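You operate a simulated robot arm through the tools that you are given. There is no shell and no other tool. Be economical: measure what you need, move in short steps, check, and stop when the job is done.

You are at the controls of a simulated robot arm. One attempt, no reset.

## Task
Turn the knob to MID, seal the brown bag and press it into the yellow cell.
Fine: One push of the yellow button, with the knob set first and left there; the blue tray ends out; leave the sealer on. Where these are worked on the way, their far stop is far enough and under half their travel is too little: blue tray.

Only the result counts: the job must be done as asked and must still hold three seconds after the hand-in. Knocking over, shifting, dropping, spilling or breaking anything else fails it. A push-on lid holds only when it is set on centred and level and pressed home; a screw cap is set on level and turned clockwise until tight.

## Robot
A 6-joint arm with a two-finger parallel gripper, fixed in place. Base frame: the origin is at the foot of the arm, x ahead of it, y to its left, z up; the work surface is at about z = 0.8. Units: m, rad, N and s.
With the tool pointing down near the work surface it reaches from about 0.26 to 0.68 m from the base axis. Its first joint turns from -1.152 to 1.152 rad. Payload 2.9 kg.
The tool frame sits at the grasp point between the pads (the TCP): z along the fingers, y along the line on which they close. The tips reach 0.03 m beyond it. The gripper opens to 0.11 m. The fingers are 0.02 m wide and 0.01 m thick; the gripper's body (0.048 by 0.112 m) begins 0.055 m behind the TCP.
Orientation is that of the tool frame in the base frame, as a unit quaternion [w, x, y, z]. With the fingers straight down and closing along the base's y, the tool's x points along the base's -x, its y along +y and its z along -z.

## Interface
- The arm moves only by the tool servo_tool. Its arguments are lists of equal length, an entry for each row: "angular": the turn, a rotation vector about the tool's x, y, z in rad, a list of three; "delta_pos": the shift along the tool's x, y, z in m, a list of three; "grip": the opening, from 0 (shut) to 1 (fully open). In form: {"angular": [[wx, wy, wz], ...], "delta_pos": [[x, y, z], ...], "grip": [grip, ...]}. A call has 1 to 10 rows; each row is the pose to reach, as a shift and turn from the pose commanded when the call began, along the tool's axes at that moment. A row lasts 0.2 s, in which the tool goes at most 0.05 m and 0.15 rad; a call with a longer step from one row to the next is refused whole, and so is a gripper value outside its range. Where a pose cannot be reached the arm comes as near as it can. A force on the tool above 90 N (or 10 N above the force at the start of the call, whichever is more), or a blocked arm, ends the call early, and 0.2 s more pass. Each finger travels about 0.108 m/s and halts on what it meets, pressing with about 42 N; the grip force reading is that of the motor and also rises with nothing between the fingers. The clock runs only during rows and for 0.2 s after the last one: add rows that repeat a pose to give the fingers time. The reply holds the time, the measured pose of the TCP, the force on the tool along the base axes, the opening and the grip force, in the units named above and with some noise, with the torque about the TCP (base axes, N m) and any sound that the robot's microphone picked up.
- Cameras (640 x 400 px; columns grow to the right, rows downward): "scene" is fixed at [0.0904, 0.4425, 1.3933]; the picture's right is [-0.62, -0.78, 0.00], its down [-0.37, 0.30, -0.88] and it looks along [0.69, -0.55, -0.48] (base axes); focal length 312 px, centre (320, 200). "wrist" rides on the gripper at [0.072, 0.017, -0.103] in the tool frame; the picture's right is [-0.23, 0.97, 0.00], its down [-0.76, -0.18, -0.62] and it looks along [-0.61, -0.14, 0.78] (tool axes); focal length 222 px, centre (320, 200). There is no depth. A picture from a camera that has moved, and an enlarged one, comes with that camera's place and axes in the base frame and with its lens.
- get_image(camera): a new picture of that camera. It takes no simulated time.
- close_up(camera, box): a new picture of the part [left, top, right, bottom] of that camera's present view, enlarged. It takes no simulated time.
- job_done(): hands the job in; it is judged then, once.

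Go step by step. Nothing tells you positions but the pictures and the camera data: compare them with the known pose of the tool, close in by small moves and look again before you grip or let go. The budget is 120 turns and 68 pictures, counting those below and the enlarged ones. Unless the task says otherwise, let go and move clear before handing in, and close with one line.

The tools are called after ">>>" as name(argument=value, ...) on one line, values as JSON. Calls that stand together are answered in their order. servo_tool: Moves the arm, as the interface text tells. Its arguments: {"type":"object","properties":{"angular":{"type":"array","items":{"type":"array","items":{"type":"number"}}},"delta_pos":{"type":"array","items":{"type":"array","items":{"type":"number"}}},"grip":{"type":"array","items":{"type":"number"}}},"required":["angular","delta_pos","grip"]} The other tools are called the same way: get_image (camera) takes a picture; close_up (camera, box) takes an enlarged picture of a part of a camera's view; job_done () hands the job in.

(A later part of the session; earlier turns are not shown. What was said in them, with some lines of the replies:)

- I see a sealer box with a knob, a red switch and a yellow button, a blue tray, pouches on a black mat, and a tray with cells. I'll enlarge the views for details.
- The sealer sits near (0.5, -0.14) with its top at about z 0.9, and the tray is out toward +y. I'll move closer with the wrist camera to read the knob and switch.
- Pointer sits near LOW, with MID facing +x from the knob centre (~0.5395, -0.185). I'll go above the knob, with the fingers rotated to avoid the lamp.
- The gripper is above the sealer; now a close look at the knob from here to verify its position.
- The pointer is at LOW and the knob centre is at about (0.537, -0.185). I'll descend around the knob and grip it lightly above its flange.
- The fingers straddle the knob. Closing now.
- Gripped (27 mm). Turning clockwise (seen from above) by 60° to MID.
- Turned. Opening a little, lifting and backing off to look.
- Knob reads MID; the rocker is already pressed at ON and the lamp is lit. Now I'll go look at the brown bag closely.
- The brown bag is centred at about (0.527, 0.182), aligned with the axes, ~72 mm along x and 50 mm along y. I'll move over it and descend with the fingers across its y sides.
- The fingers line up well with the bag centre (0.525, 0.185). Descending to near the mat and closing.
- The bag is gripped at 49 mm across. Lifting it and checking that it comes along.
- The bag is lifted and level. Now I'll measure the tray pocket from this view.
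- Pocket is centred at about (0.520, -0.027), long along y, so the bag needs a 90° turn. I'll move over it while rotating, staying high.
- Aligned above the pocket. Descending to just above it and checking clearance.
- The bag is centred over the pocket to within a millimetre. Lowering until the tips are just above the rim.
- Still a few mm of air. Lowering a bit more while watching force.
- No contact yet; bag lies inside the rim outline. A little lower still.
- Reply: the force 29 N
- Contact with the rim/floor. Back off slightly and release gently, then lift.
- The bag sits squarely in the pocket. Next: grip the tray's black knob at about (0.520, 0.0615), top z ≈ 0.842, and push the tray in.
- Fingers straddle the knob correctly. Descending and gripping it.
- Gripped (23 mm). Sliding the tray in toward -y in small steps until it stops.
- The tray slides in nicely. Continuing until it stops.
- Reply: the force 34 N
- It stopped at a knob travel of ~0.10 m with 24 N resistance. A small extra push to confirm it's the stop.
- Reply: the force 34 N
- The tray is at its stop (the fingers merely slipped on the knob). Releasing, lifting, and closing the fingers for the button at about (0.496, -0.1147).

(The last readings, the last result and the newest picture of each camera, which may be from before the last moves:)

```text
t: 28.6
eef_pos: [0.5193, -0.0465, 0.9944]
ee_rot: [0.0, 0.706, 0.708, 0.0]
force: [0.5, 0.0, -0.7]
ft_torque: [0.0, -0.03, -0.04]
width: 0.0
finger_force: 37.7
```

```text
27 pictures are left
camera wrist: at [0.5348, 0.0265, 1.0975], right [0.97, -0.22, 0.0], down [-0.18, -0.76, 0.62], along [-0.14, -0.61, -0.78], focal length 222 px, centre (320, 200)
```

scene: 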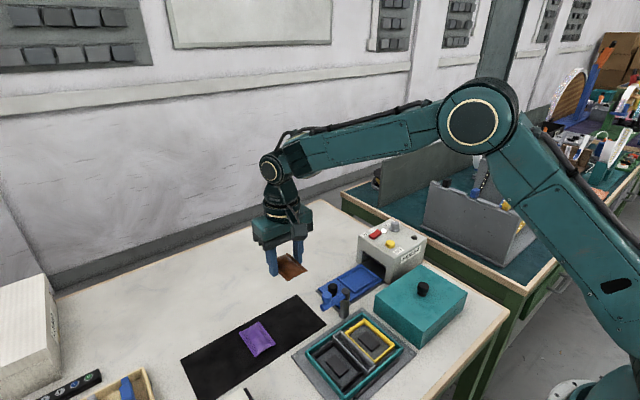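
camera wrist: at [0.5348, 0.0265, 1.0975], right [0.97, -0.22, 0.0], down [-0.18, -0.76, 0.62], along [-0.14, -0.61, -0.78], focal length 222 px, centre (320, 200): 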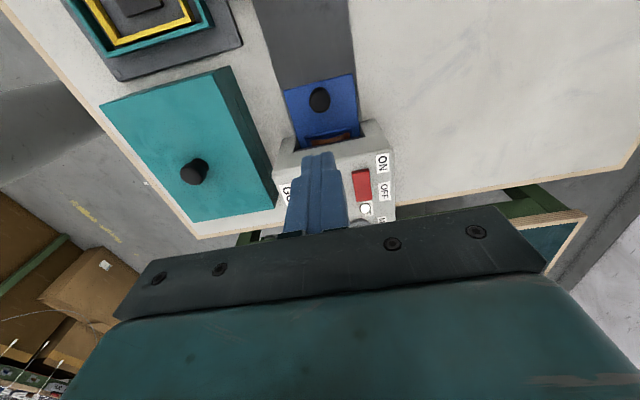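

Moving the closed fingertips above the yellow button.

>>> servo_tool(angular=[[0, 0, 0], [0, 0, 0], [0, 0, 0], [0, 0, 0]], delta_pos=[[-0.034, -0.012, 0], [-0.068, -0.0233, 0], [-0.068, -0.0233, 0.03], [-0.068, -0.0233, 0.044]], grip=[0, 0, 0, 0])

>>> close_up(camera="scene", box=[345, 205, 441, 275])

```text
t: 29.6
eef_pos: [0.4948, -0.1131, 0.9514]
ee_rot: [0.0, 0.706, 0.708, 0.0]
force: [0.7, -0.3, 0.4]
ft_torque: [0.01, 0.0, 0.0]
width: 0.0
finger_force: 38.1
```

```text
5.71 times, centred on (393, 240) of scene
camera zoom: at [0.0904, 0.4425, 1.3933], right [-0.62, -0.78, 0.0], down [-0.37, 0.3, -0.88], along [0.69, -0.55, -0.48], focal length 1782 px, centre (-97, -29)
```

zoom: 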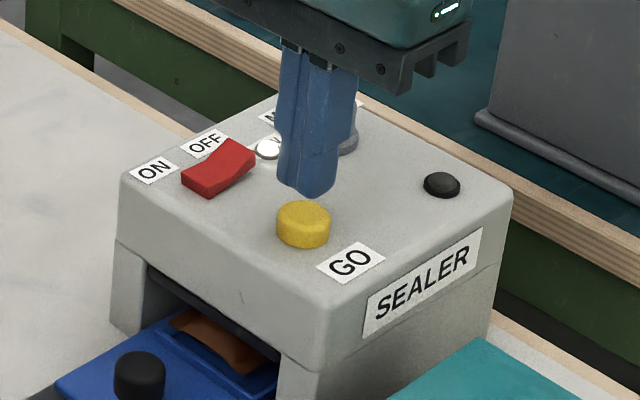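

The tips are above the button centre. Pressing down in small steps.

>>> servo_tool(angular=[[0, 0, 0], [0, 0, 0], [0, 0, 0]], delta_pos=[[-0.001, 0.001, 0.006], [-0.001, 0.001, 0.012], [-0.001, 0.001, 0.015]], grip=[0, 0, 0])

```text
t: 30.4
eef_pos: [0.4971, -0.1148, 0.9351]
ee_rot: [0.0, 0.706, 0.708, 0.0]
force: [-0.1, 0.2, 1.2]
ft_torque: [0.0, 0.0, 0.01]
width: 0.0001
finger_force: 37.7
```

>>> servo_tool(angular=[[0, 0, 0], [0, 0, 0], [0, 0, 0]], delta_pos=[[0, 0, 0.002], [0, 0, 0.004], [0, 0, 0.005]], grip=[0, 0, 0])

```text
t: 31.2
eef_pos: [0.4976, -0.1152, 0.9326]
ee_rot: [0.001, 0.706, 0.708, 0.001]
force: [-1.0, 1.1, 6.7]
ft_torque: [0.04, 0.03, -0.04]
width: 0.0002
finger_force: 37.7
heard: click
```

A click was heard: the button registered. Lifting off and looking at the lamps.

>>> servo_tool(angular=[[0, 0, 0], [0, 0, 0], [0, 0, 0], [0, 0, 0]], delta_pos=[[0, 0, -0.02], [0, 0, -0.06], [0.04, 0.02, -0.065], [0.072, 0.023, -0.065]], grip=[0, 0, 0.2, 0.45])

>>> close_up(camera="scene", box=[320, 205, 448, 295])

```text
t: 32.2
eef_pos: [0.519, -0.0419, 0.9944]
ee_rot: [0.0, 0.706, 0.708, 0.0]
force: [-0.5, 0.4, 0.0]
ft_torque: [-0.02, 0.01, -0.01]
width: 0.0495
finger_force: 0.1
```

```text
4.44 times, centred on (384, 250) of scene
camera zoom: at [0.0904, 0.4425, 1.3932], right [-0.62, -0.78, 0.0], down [-0.37, 0.3, -0.88], along [0.69, -0.55, -0.48], focal length 1386 px, centre (36, -22)
```

zoom: 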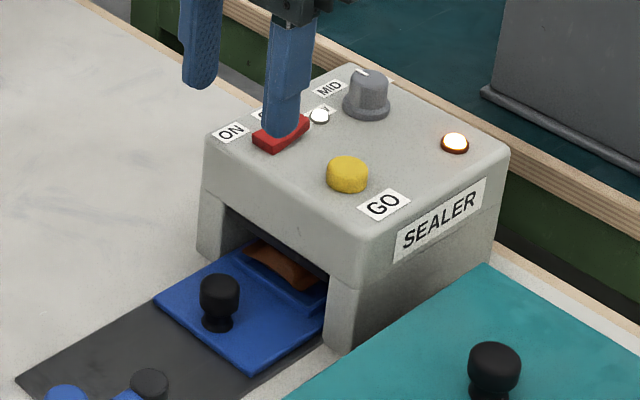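

The work lamp is lit, so the sealer is running. Waiting with the arm still.

>>> servo_tool(angular=[[0, 0, 0], [0, 0, 0], [0, 0, 0], [0, 0, 0], [0, 0, 0], [0, 0, 0], [0, 0, 0], [0, 0, 0], [0, 0, 0], [0, 0, 0]], delta_pos=[[0, 0, 0], [0, 0, 0], [0, 0, 0], [0, 0, 0], [0, 0, 0], [0, 0, 0], [0, 0, 0], [0, 0, 0], [0, 0, 0], [0, 0, 0]], grip=[0.45, 0.45, 0.45, 0.45, 0.45, 0.45, 0.45, 0.45, 0.45, 0.45])

>>> servo_tool(angular=[[0, 0, 0], [0, 0, 0], [0, 0, 0], [0, 0, 0], [0, 0, 0], [0, 0, 0], [0, 0, 0], [0, 0, 0], [0, 0, 0], [0, 0, 0]], delta_pos=[[0, 0, 0], [0, 0, 0], [0, 0, 0], [0, 0, 0], [0, 0, 0], [0, 0, 0], [0, 0, 0], [0, 0, 0], [0, 0, 0], [0, 0, 0]], grip=[0.45, 0.45, 0.45, 0.45, 0.45, 0.45, 0.45, 0.45, 0.45, 0.45])

>>> close_up(camera="scene", box=[320, 205, 448, 295])

```text
t: 34.4
eef_pos: [0.5207, -0.0424, 0.9951]
ee_rot: [0.0, 0.706, 0.708, 0.0]
force: [0.7, 0.2, -0.1]
ft_torque: [0.0, -0.02, 0.02]
width: 0.0496
finger_force: 0.0
```

```text
t: 36.6
eef_pos: [0.5201, -0.0421, 0.994]
ee_rot: [0.0, 0.706, 0.708, 0.001]
force: [0.9, -0.3, -0.9]
ft_torque: [-0.02, -0.01, 0.03]
width: 0.0496
finger_force: 0.1
```

```text
4.44 times, centred on (384, 250) of scene
camera zoom: at [0.0904, 0.4425, 1.3933], right [-0.62, -0.78, 0.0], down [-0.37, 0.3, -0.88], along [0.69, -0.55, -0.48], focal length 1386 px, centre (36, -22)
```

zoom: 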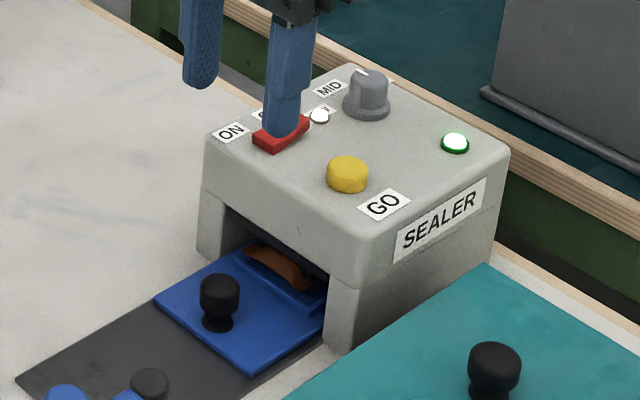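

The lamp turned green: sealed. Descending on the tray knob to pull it back out.

>>> servo_tool(angular=[[0, 0, 0], [0, 0, 0], [0, 0, 0], [0, 0, 0], [0, 0, 0], [0, 0, 0], [0, 0, 0]], delta_pos=[[0.005, 0, 0.04], [0.005, 0, 0.08], [0.005, 0, 0.12], [0.005, 0, 0.139], [0.005, 0, 0.139], [0.005, 0, 0.139], [0.005, 0, 0.139]], grip=[0.45, 0.45, 0.45, 0.45, 0.08, 0.08, 0.08])

```text
t: 38.2
eef_pos: [0.5203, -0.0366, 0.8556]
ee_rot: [0.001, 0.706, 0.709, 0.0]
force: [-1.9, 0.2, -2.3]
ft_torque: [0.01, -0.28, -0.04]
width: 0.0232
finger_force: 44.4
```

Gripped. Pulling the tray out toward +y.

>>> servo_tool(angular=[[0, 0, 0], [0, 0, 0], [0, 0, 0], [0, 0, 0], [0, 0, 0], [0, 0, 0], [0, 0, 0], [0, 0, 0], [0, 0, 0], [0, 0, 0]], delta_pos=[[0.01, 0, 0], [0.02, 0, 0], [0.03, 0, 0], [0.04, 0, 0], [0.05, 0, 0], [0.06, 0, 0], [0.07, 0, 0], [0.08, 0, 0], [0.09, 0, 0], [0.1, 0, 0]], grip=[0.08, 0.08, 0.08, 0.08, 0.08, 0.08, 0.08, 0.08, 0.08, 0.08])

>>> close_up(camera="scene", box=[310, 230, 422, 310])

```text
t: 40.4
eef_pos: [0.5203, 0.0631, 0.8553]
ee_rot: [0.0, 0.707, 0.707, 0.0]
force: [13.4, -3.8, -25.4]
ft_torque: [0.45, -0.64, 0.15]
width: 0.0232
finger_force: 45.0
```

```text
5.00 times, centred on (366, 270) of scene
camera zoom: at [0.0911, 0.4424, 1.3932], right [-0.62, -0.78, 0.0], down [-0.37, 0.3, -0.88], along [0.69, -0.55, -0.48], focal length 1559 px, centre (90, -150)
```

zoom: 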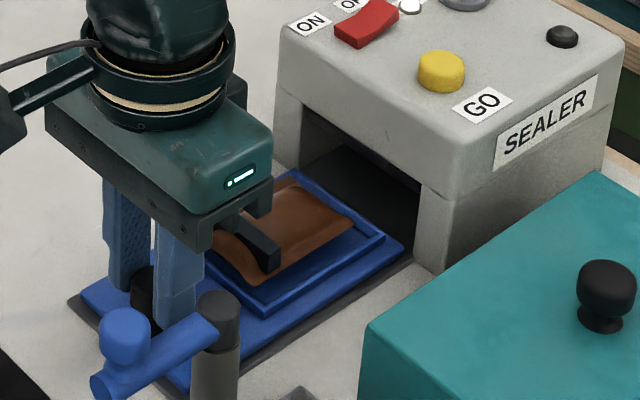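

The tray is fully out. Releasing the knob and lifting to check the bag's position.

>>> servo_tool(angular=[[0, 0, 0], [0, 0, 0], [0, 0, 0], [0, 0, 0], [0, 0, 0], [0, 0, 0]], delta_pos=[[0, 0, 0], [0, 0, 0], [0, 0, -0.04], [0, 0, -0.08], [-0.045, 0, -0.08], [-0.09, 0, -0.08]], grip=[0.45, 0.45, 0.45, 0.55, 0.7, 0.7])

>>> close_up(camera="wrist", box=[230, 40, 410, 220])

>>> close_up(camera="scene", box=[310, 220, 438, 310])

```text
t: 41.8
eef_pos: [0.5193, -0.0283, 0.935]
ee_rot: [0.0, 0.706, 0.708, 0.0]
force: [1.0, -0.2, 0.6]
ft_torque: [0.04, 0.01, -0.04]
width: 0.0769
finger_force: 0.2
```

```text
2.22 times, centred on (320, 130) of wrist
camera zoom: at [0.5354, 0.045, 1.0394], right [0.97, -0.22, 0.0], down [-0.17, -0.76, 0.62], along [-0.14, -0.61, -0.78], focal length 494 px, centre (320, 356)
```

zoom: 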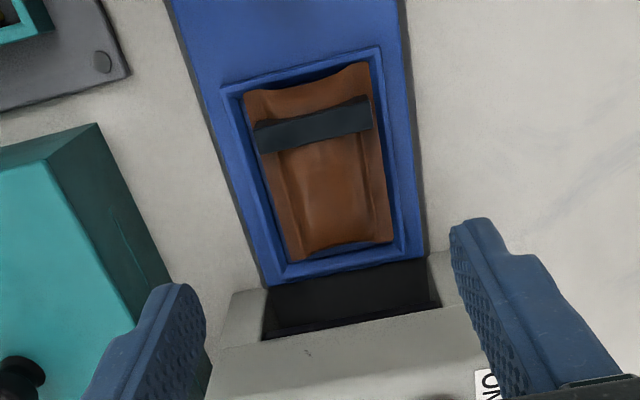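

```text
4.44 times, centred on (374, 265) of scene
camera zoom: at [0.0904, 0.4425, 1.3933], right [-0.62, -0.78, 0.0], down [-0.37, 0.3, -0.88], along [0.69, -0.55, -0.48], focal length 1386 px, centre (80, -89)
```

zoom: 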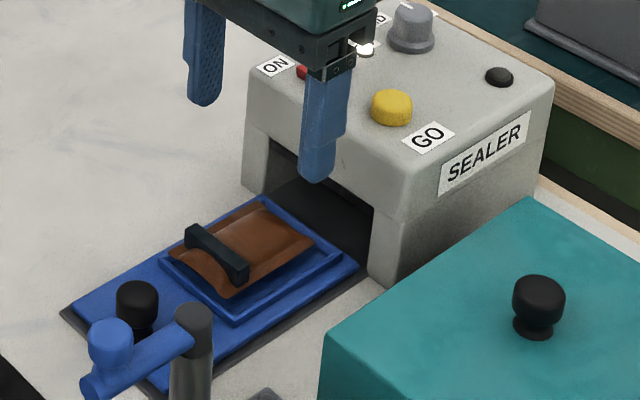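

The bag now has a seal strip across it and is still centred at (0.5207, -0.027). Going down to grip it at mid-length, clear of the strip.

>>> servo_tool(angular=[[0, 0, 0], [0, 0, 0], [0, 0, 0], [0, 0, 0], [0, 0, 0], [0, 0, 0], [0, 0, 0]], delta_pos=[[0, 0.001, 0.04], [0, 0.001, 0.075], [0, 0.001, 0.086], [0, 0.001, 0.086], [0, 0.001, 0.086], [0, 0.001, 0.086], [0, 0.001, 0.086]], grip=[0.7, 0.65, 0.65, 0.65, 0.4, 0.4, 0.4])

```text
t: 43.4
eef_pos: [0.5198, -0.0277, 0.8495]
ee_rot: [-0.001, 0.706, 0.708, 0.0]
force: [-0.3, -0.6, -1.1]
ft_torque: [0.02, 0.02, -0.01]
width: 0.0486
finger_force: 41.1
```

Gripped at 48.6 mm. Lifting straight up and checking.

>>> servo_tool(angular=[[0, 0, 0], [0, 0, 0], [0, 0, 0], [0, 0, 0], [0, 0, 0]], delta_pos=[[0, 0, -0.01], [0, 0, -0.04], [0, 0, -0.08], [0, 0, -0.12], [0, 0, -0.15]], grip=[0.4, 0.4, 0.4, 0.4, 0.4])

>>> get_image(camera="wrist")

>>> close_up(camera="scene", box=[300, 290, 428, 390])

```text
t: 44.6
eef_pos: [0.5213, -0.0273, 1.0]
ee_rot: [-0.001, 0.705, 0.709, 0.0]
force: [0.2, -0.1, -0.1]
ft_torque: [-0.01, 0.02, -0.03]
width: 0.0489
finger_force: 42.2
```

```text
20 pictures are left
camera wrist: at [0.5366, 0.044, 1.1044], right [0.97, -0.22, 0.0], down [-0.17, -0.76, 0.62], along [-0.14, -0.61, -0.78], focal length 222 px, centre (320, 200)
```

wrist: 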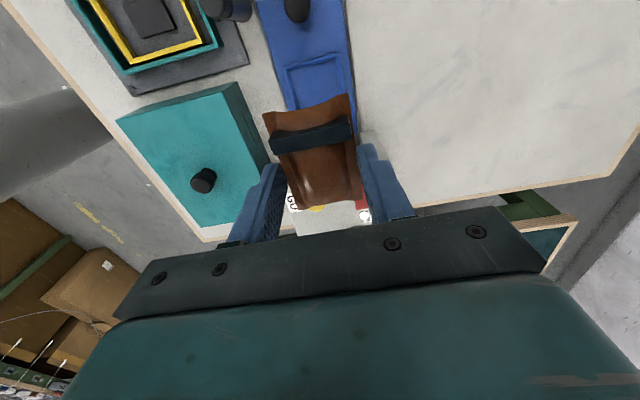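

```text
4.00 times, centred on (364, 340) of scene
camera zoom: at [0.0904, 0.4425, 1.3933], right [-0.62, -0.78, 0.0], down [-0.37, 0.3, -0.88], along [0.69, -0.55, -0.48], focal length 1247 px, centre (144, -360)
```

zoom: 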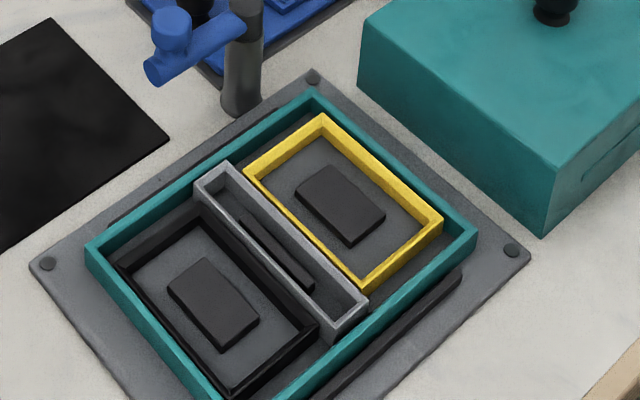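

The bag is held level. The yellow cell is centred at about (0.370, 0.089), long along x, rim top ~0.822. Moving over it at height while turning back 90°.

>>> servo_tool(angular=[[0, 0, -0.15], [0, 0, -0.3], [0, 0, -0.45], [0, 0, -0.6], [0, 0, -0.75], [0, 0, -0.9], [0, 0, -1.05], [0, 0, -1.2], [0, 0, -1.35], [0, 0, -1.5]], delta_pos=[[0.0116, -0.015, 0], [0.0232, -0.03, 0], [0.0348, -0.045, 0], [0.0464, -0.06, 0], [0.058, -0.075, 0], [0.0696, -0.09, 0], [0.0812, -0.105, 0], [0.0928, -0.12, 0], [0.1044, -0.135, 0], [0.116, -0.15, 0]], grip=[0.4, 0.4, 0.4, 0.4, 0.4, 0.4, 0.4, 0.4, 0.4, 0.4])

>>> servo_tool(angular=[[0, 0, -0.0708], [0, 0, -0.0708], [0, 0, -0.0708]], delta_pos=[[0, 0, 0.04], [0, 0, 0.08], [0, 0, 0.105]], grip=[0.4, 0.4, 0.4])

>>> close_up(camera="wrist", box=[210, 20, 430, 220])

>>> close_up(camera="scene", box=[300, 290, 428, 390])

```text
t: 46.8
eef_pos: [0.3701, 0.0876, 0.9995]
ee_rot: [0.0, 0.032, 0.999, 0.0]
force: [-0.2, 0.5, 0.1]
ft_torque: [0.02, 0.01, 0.03]
width: 0.0489
finger_force: 42.2
```

```text
t: 47.6
eef_pos: [0.3716, 0.0884, 0.894]
ee_rot: [0.0, -0.001, 1.0, 0.0]
force: [0.3, -0.2, -0.2]
ft_torque: [0.02, 0.03, 0.01]
width: 0.0488
finger_force: 42.0
```

```text
2.00 times, centred on (320, 120) of wrist
camera zoom: at [0.2972, 0.1051, 0.9978], right [0.22, 0.97, 0.0], down [0.76, -0.17, 0.62], along [0.61, -0.14, -0.78], focal length 444 px, centre (320, 360)
```

zoom: 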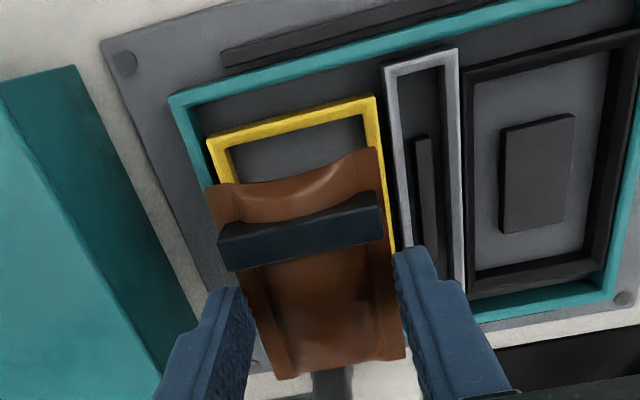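

```text
4.00 times, centred on (364, 340) of scene
camera zoom: at [0.0904, 0.4425, 1.3932], right [-0.62, -0.78, 0.0], down [-0.37, 0.3, -0.88], along [0.69, -0.55, -0.48], focal length 1247 px, centre (144, -360)
```

zoom: 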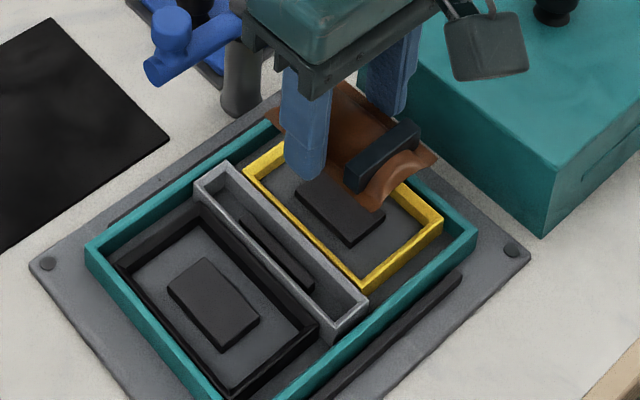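

The bag is aligned with the cell within about a millimetre. Lowering until the tips are just above the rim.

>>> servo_tool(angular=[[0, 0, 0], [0, 0, 0], [0, 0, 0], [0, 0, 0]], delta_pos=[[0.0005, 0, 0.015], [0.0005, 0, 0.027], [0.0005, 0, 0.033], [0.0005, 0, 0.033]], grip=[0.4, 0.4, 0.4, 0.4])

>>> close_up(camera="wrist", box=[210, 20, 430, 220])

>>> close_up(camera="scene", box=[320, 290, 430, 370])

```text
t: 48.6
eef_pos: [0.3705, 0.0889, 0.8619]
ee_rot: [0.0, -0.002, 1.0, 0.0]
force: [0.2, 0.4, 0.0]
ft_torque: [0.01, -0.03, 0.0]
width: 0.0484
finger_force: 42.1
```

```text
2.00 times, centred on (320, 120) of wrist
camera zoom: at [0.2966, 0.1049, 0.9656], right [0.22, 0.97, 0.0], down [0.76, -0.18, 0.62], along [0.61, -0.14, -0.78], focal length 444 px, centre (320, 360)
```

zoom: 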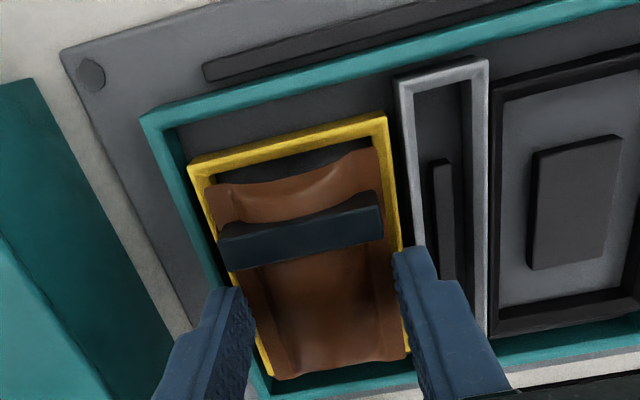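

```text
5.00 times, centred on (375, 330) of scene
camera zoom: at [0.0904, 0.4425, 1.3933], right [-0.62, -0.78, 0.0], down [-0.37, 0.3, -0.88], along [0.69, -0.55, -0.48], focal length 1559 px, centre (45, -450)
```

zoom: 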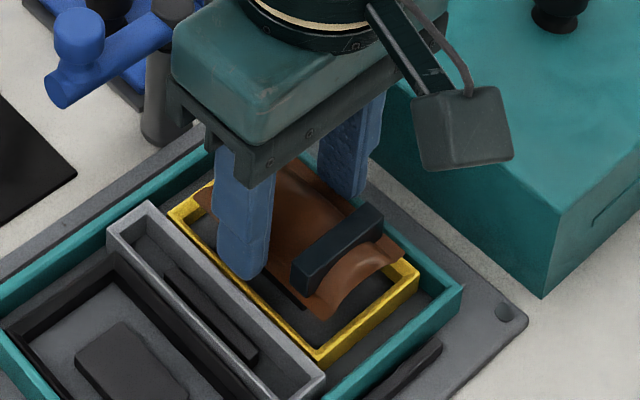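

Still centred. Lowering a few more millimetres, watching the force.

>>> servo_tool(angular=[[0, 0, 0], [0, 0, 0], [0, 0, 0]], delta_pos=[[0, 0, 0.002], [0, 0, 0.004], [0, 0, 0.005]], grip=[0.4, 0.4, 0.4])

```text
t: 49.4
eef_pos: [0.3708, 0.0877, 0.8566]
ee_rot: [0.0, -0.002, 1.0, 0.0]
force: [0.0, 0.1, -0.4]
ft_torque: [-0.02, -0.02, 0.0]
width: 0.0484
finger_force: 41.9
```

>>> servo_tool(angular=[[0, 0, 0], [0, 0, 0]], delta_pos=[[0, 0, 0.0015], [0, 0, 0.003]], grip=[0.4, 0.4])

>>> close_up(camera="wrist", box=[210, 20, 430, 220])

```text
t: 50.0
eef_pos: [0.3693, 0.0862, 0.8542]
ee_rot: [0.0, -0.001, 1.0, 0.0]
force: [-1.0, -0.7, 4.1]
ft_torque: [0.13, 0.03, 0.09]
width: 0.0487
finger_force: 42.0
```

```text
2.00 times, centred on (320, 120) of wrist
camera zoom: at [0.2965, 0.1044, 0.9582], right [0.22, 0.97, 0.0], down [0.76, -0.18, 0.62], along [0.61, -0.14, -0.78], focal length 444 px, centre (320, 360)
```

zoom: 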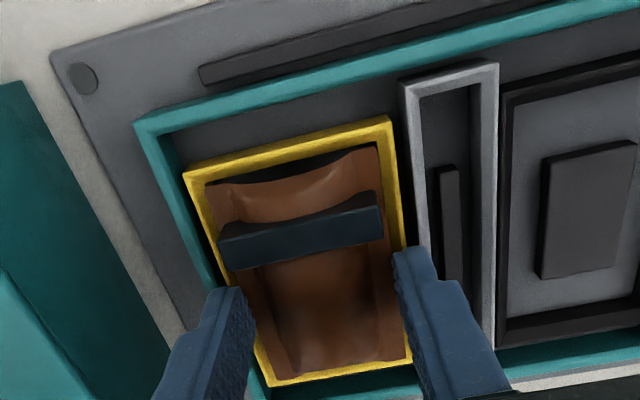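

The bag is inside the rim and the +y fingertip touches lightly. Raising 3 mm, releasing, and lifting straight up.

>>> servo_tool(angular=[[0, 0, 0], [0, 0, 0], [0, 0, 0], [0, 0, 0], [0, 0, 0], [0, 0, 0]], delta_pos=[[0, 0, -0.003], [0, 0, -0.003], [0, 0, -0.003], [0, 0, -0.02], [0, 0, -0.06], [0, 0, -0.09]], grip=[0.4, 0.55, 0.6, 0.6, 0.6, 0.6])

>>> close_up(camera="wrist", box=[210, 20, 430, 220])

>>> close_up(camera="scene", box=[320, 290, 430, 370])

```text
t: 51.4
eef_pos: [0.3696, 0.0879, 0.9449]
ee_rot: [0.0, -0.002, 1.0, 0.0]
force: [0.0, 0.2, -0.2]
ft_torque: [0.01, -0.01, 0.0]
width: 0.066
finger_force: 0.0
```

```text
2.00 times, centred on (320, 120) of wrist
camera zoom: at [0.2967, 0.1037, 1.0484], right [0.22, 0.97, 0.0], down [0.76, -0.18, 0.62], along [0.61, -0.14, -0.78], focal length 444 px, centre (320, 360)
```

zoom: 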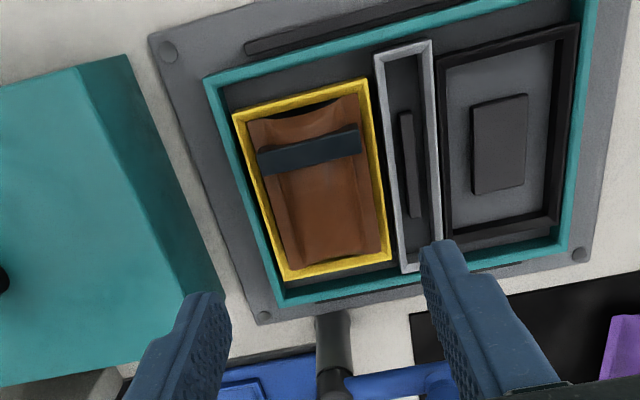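

```text
5.00 times, centred on (375, 330) of scene
camera zoom: at [0.0904, 0.4425, 1.3933], right [-0.62, -0.78, 0.0], down [-0.37, 0.3, -0.88], along [0.69, -0.55, -0.48], focal length 1559 px, centre (45, -450)
```

zoom: 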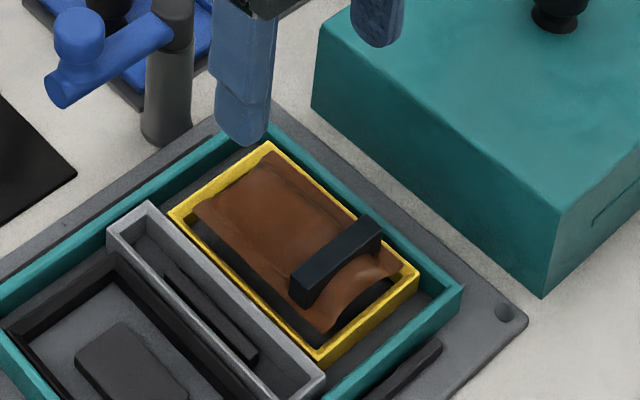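

The bag lies in the yellow cell. Closing the fingers and pressing it down at its centre.

>>> servo_tool(angular=[[0, 0, 0], [0, 0, 0], [0, 0, 0], [0, 0, 0], [0, 0, 0]], delta_pos=[[-0.001, 0, 0], [-0.001, 0, 0], [-0.001, 0, 0.04], [-0.001, 0, 0.065], [-0.001, 0, 0.075]], grip=[0, 0, 0, 0, 0])

>>> servo_tool(angular=[[0, 0, 0], [0, 0, 0], [0, 0, 0], [0, 0, 0], [0, 0, 0]], delta_pos=[[0, 0, 0.003], [0, 0, 0.006], [0, 0, 0.009], [0, 0, 0.012], [0, 0, 0.014]], grip=[0, 0, 0, 0, 0])

```text
t: 52.6
eef_pos: [0.3704, 0.0877, 0.8695]
ee_rot: [0.0, -0.002, 1.0, 0.0]
force: [0.6, 0.0, -0.5]
ft_torque: [0.02, -0.06, 0.01]
width: 0.0
finger_force: 37.4
```

```text
t: 53.5
eef_pos: [0.3719, 0.0881, 0.8657]
ee_rot: [0.002, -0.002, 1.0, 0.001]
force: [-7.4, -2.7, 21.9]
ft_torque: [-0.13, 0.35, 0.03]
width: 0.0002
finger_force: 37.6
stopped in row 4: the force on the tool passed its limit at 100 N (the readings are from after the stop); the commanded pose is now the measured one
```

>>> close_up(camera="scene", box=[320, 290, 430, 370])

```text
5.00 times, centred on (375, 330) of scene
camera zoom: at [0.09, 0.4424, 1.3933], right [-0.62, -0.78, 0.0], down [-0.37, 0.3, -0.88], along [0.69, -0.55, -0.48], focal length 1559 px, centre (45, -450)
```

zoom: 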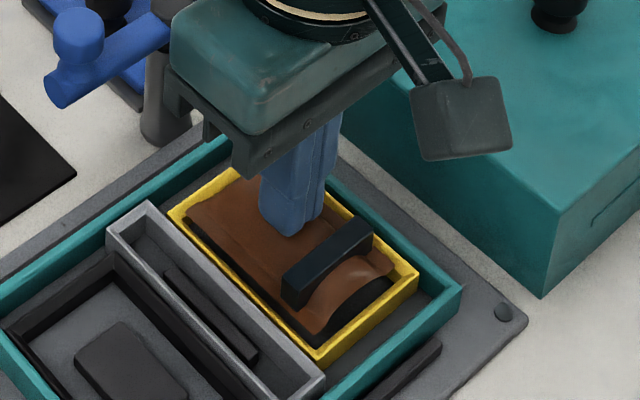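

The bag met a hard stop under the press. Lifting and moving aside to inspect how it sits.

>>> servo_tool(angular=[[0, 0, 0], [0, 0, 0], [0, 0, 0]], delta_pos=[[0, 0, -0.02], [0, 0, -0.06], [0, 0, -0.09]], grip=[0, 0, 0])

>>> close_up(camera="scene", box=[330, 300, 410, 365])

>>> close_up(camera="wrist", box=[260, 40, 420, 180])

```text
t: 54.3
eef_pos: [0.3712, 0.0878, 0.9546]
ee_rot: [0.002, -0.002, 1.0, 0.0]
force: [0.3, 1.1, -0.4]
ft_torque: [-0.01, 0.01, 0.0]
width: 0.0
finger_force: 37.9
```

```text
6.15 times, centred on (370, 332) of scene
camera zoom: at [0.0904, 0.4425, 1.3933], right [-0.62, -0.78, 0.0], down [-0.37, 0.3, -0.88], along [0.69, -0.55, -0.48], focal length 1918 px, centre (12, -615)
```

zoom: 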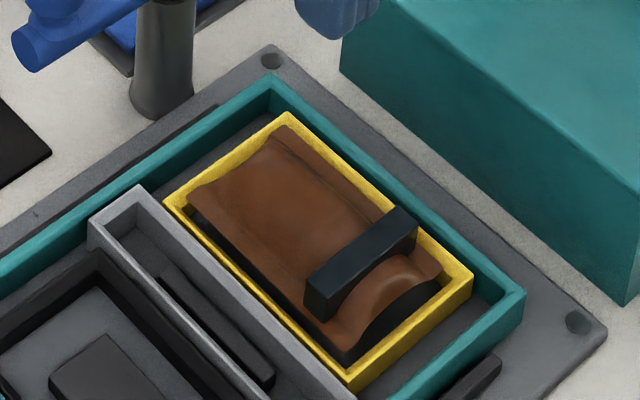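

```text
2.86 times, centred on (340, 110) of wrist
camera zoom: at [0.2973, 0.1047, 1.0583], right [0.22, 0.97, 0.0], down [0.76, -0.18, 0.63], along [0.61, -0.14, -0.78], focal length 635 px, centre (263, 457)
```

zoom: 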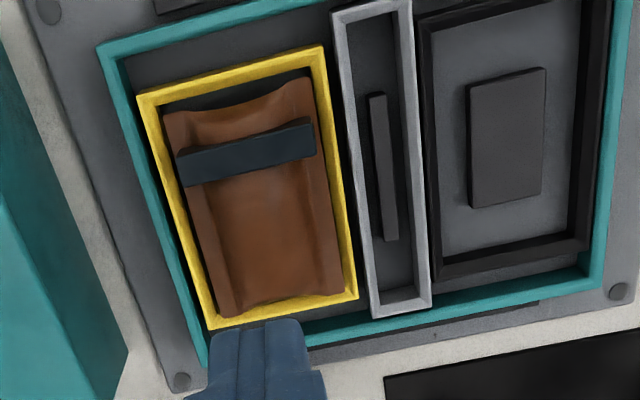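

The bag is level and centred in the cell. One more slow press to confirm it is seated at a hard stop.

>>> servo_tool(angular=[[0, 0, 0], [0, 0, 0], [0, 0, 0], [0, 0, 0], [0, 0, 0]], delta_pos=[[0, 0, 0.04], [0, 0, 0.08], [0, 0, 0.084], [0, 0, 0.087], [0, 0, 0.089]], grip=[0, 0, 0, 0, 0])

>>> servo_tool(angular=[[0, 0, 0], [0, 0, 0], [0, 0, 0]], delta_pos=[[0, 0, 0.001], [0, 0, 0.002], [0, 0, 0.003]], grip=[0, 0, 0])

```text
t: 55.5
eef_pos: [0.3731, 0.0873, 0.8651]
ee_rot: [0.002, -0.001, 1.0, 0.001]
force: [-0.9, -1.4, 6.1]
ft_torque: [-0.01, 0.04, -0.03]
width: 0.0
finger_force: 38.1
```

```text
t: 56.3
eef_pos: [0.3728, 0.0873, 0.8656]
ee_rot: [0.004, -0.002, 1.0, 0.002]
force: [-14.3, -4.4, 65.1]
ft_torque: [-0.22, 0.72, 0.0]
width: 0.0001
finger_force: 37.2
```

Firm stop at the same height with no give, so the bag is seated. Lifting clear and taking a final look.

>>> servo_tool(angular=[[0, 0, 0], [0, 0, 0], [0, 0, 0], [0, 0, 0], [0, 0, 0], [0, 0, 0]], delta_pos=[[0, 0, -0.03], [0, 0, -0.07], [0, 0, -0.12], [0, 0, -0.17], [0, 0, -0.2], [0, 0, -0.2]], grip=[0, 0, 0, 0, 0, 0])

>>> close_up(camera="scene", box=[290, 210, 450, 370])

>>> get_image(camera="scene")

>>> close_up(camera="scene", box=[340, 300, 404, 360])

```text
t: 57.7
eef_pos: [0.3709, 0.0876, 1.064]
ee_rot: [0.002, -0.002, 1.0, 0.001]
force: [-0.2, -0.5, 0.3]
ft_torque: [0.04, -0.02, 0.01]
width: 0.0001
finger_force: 38.0
```

```text
2.50 times, centred on (370, 290) of scene
camera zoom: at [0.0904, 0.4425, 1.3933], right [-0.62, -0.78, 0.0], down [-0.37, 0.3, -0.88], along [0.69, -0.55, -0.48], focal length 779 px, centre (195, -25)
```

zoom: 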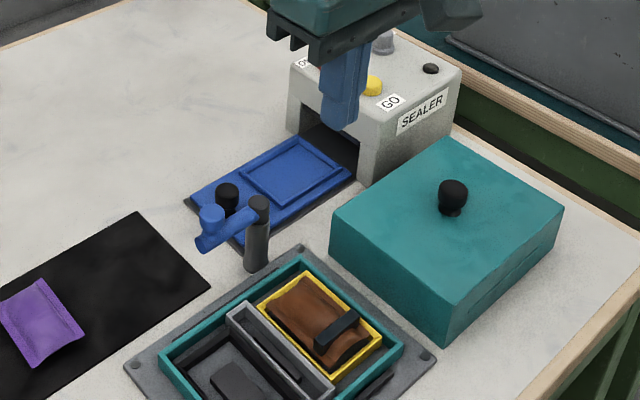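

```text
7 pictures are left
```

scene: 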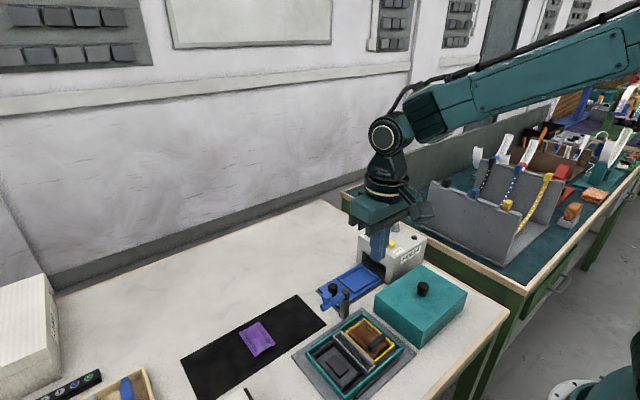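

```text
6.67 times, centred on (372, 330) of scene
camera zoom: at [0.0904, 0.4425, 1.3933], right [-0.62, -0.78, 0.0], down [-0.37, 0.3, -0.88], along [0.69, -0.55, -0.48], focal length 2078 px, centre (-27, -667)
```

zoom: 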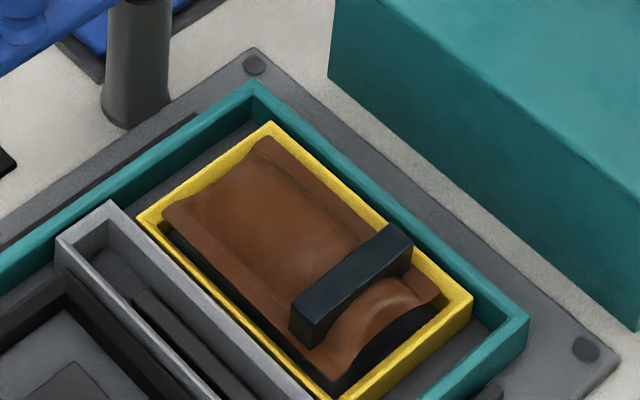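

The knob is at MID, the sealer is on with its green done lamp having shown, the tray is out and empty, and the sealed brown bag sits on the yellow cell's pad. The arm is clear, so I'm handing in.

>>> job_done()

```text
The job is handed in.
```

I turned the knob to MID, pushed the yellow button once, pulled the blue tray back out, left the sealer on, and pressed the sealed brown bag into the yellow cell.
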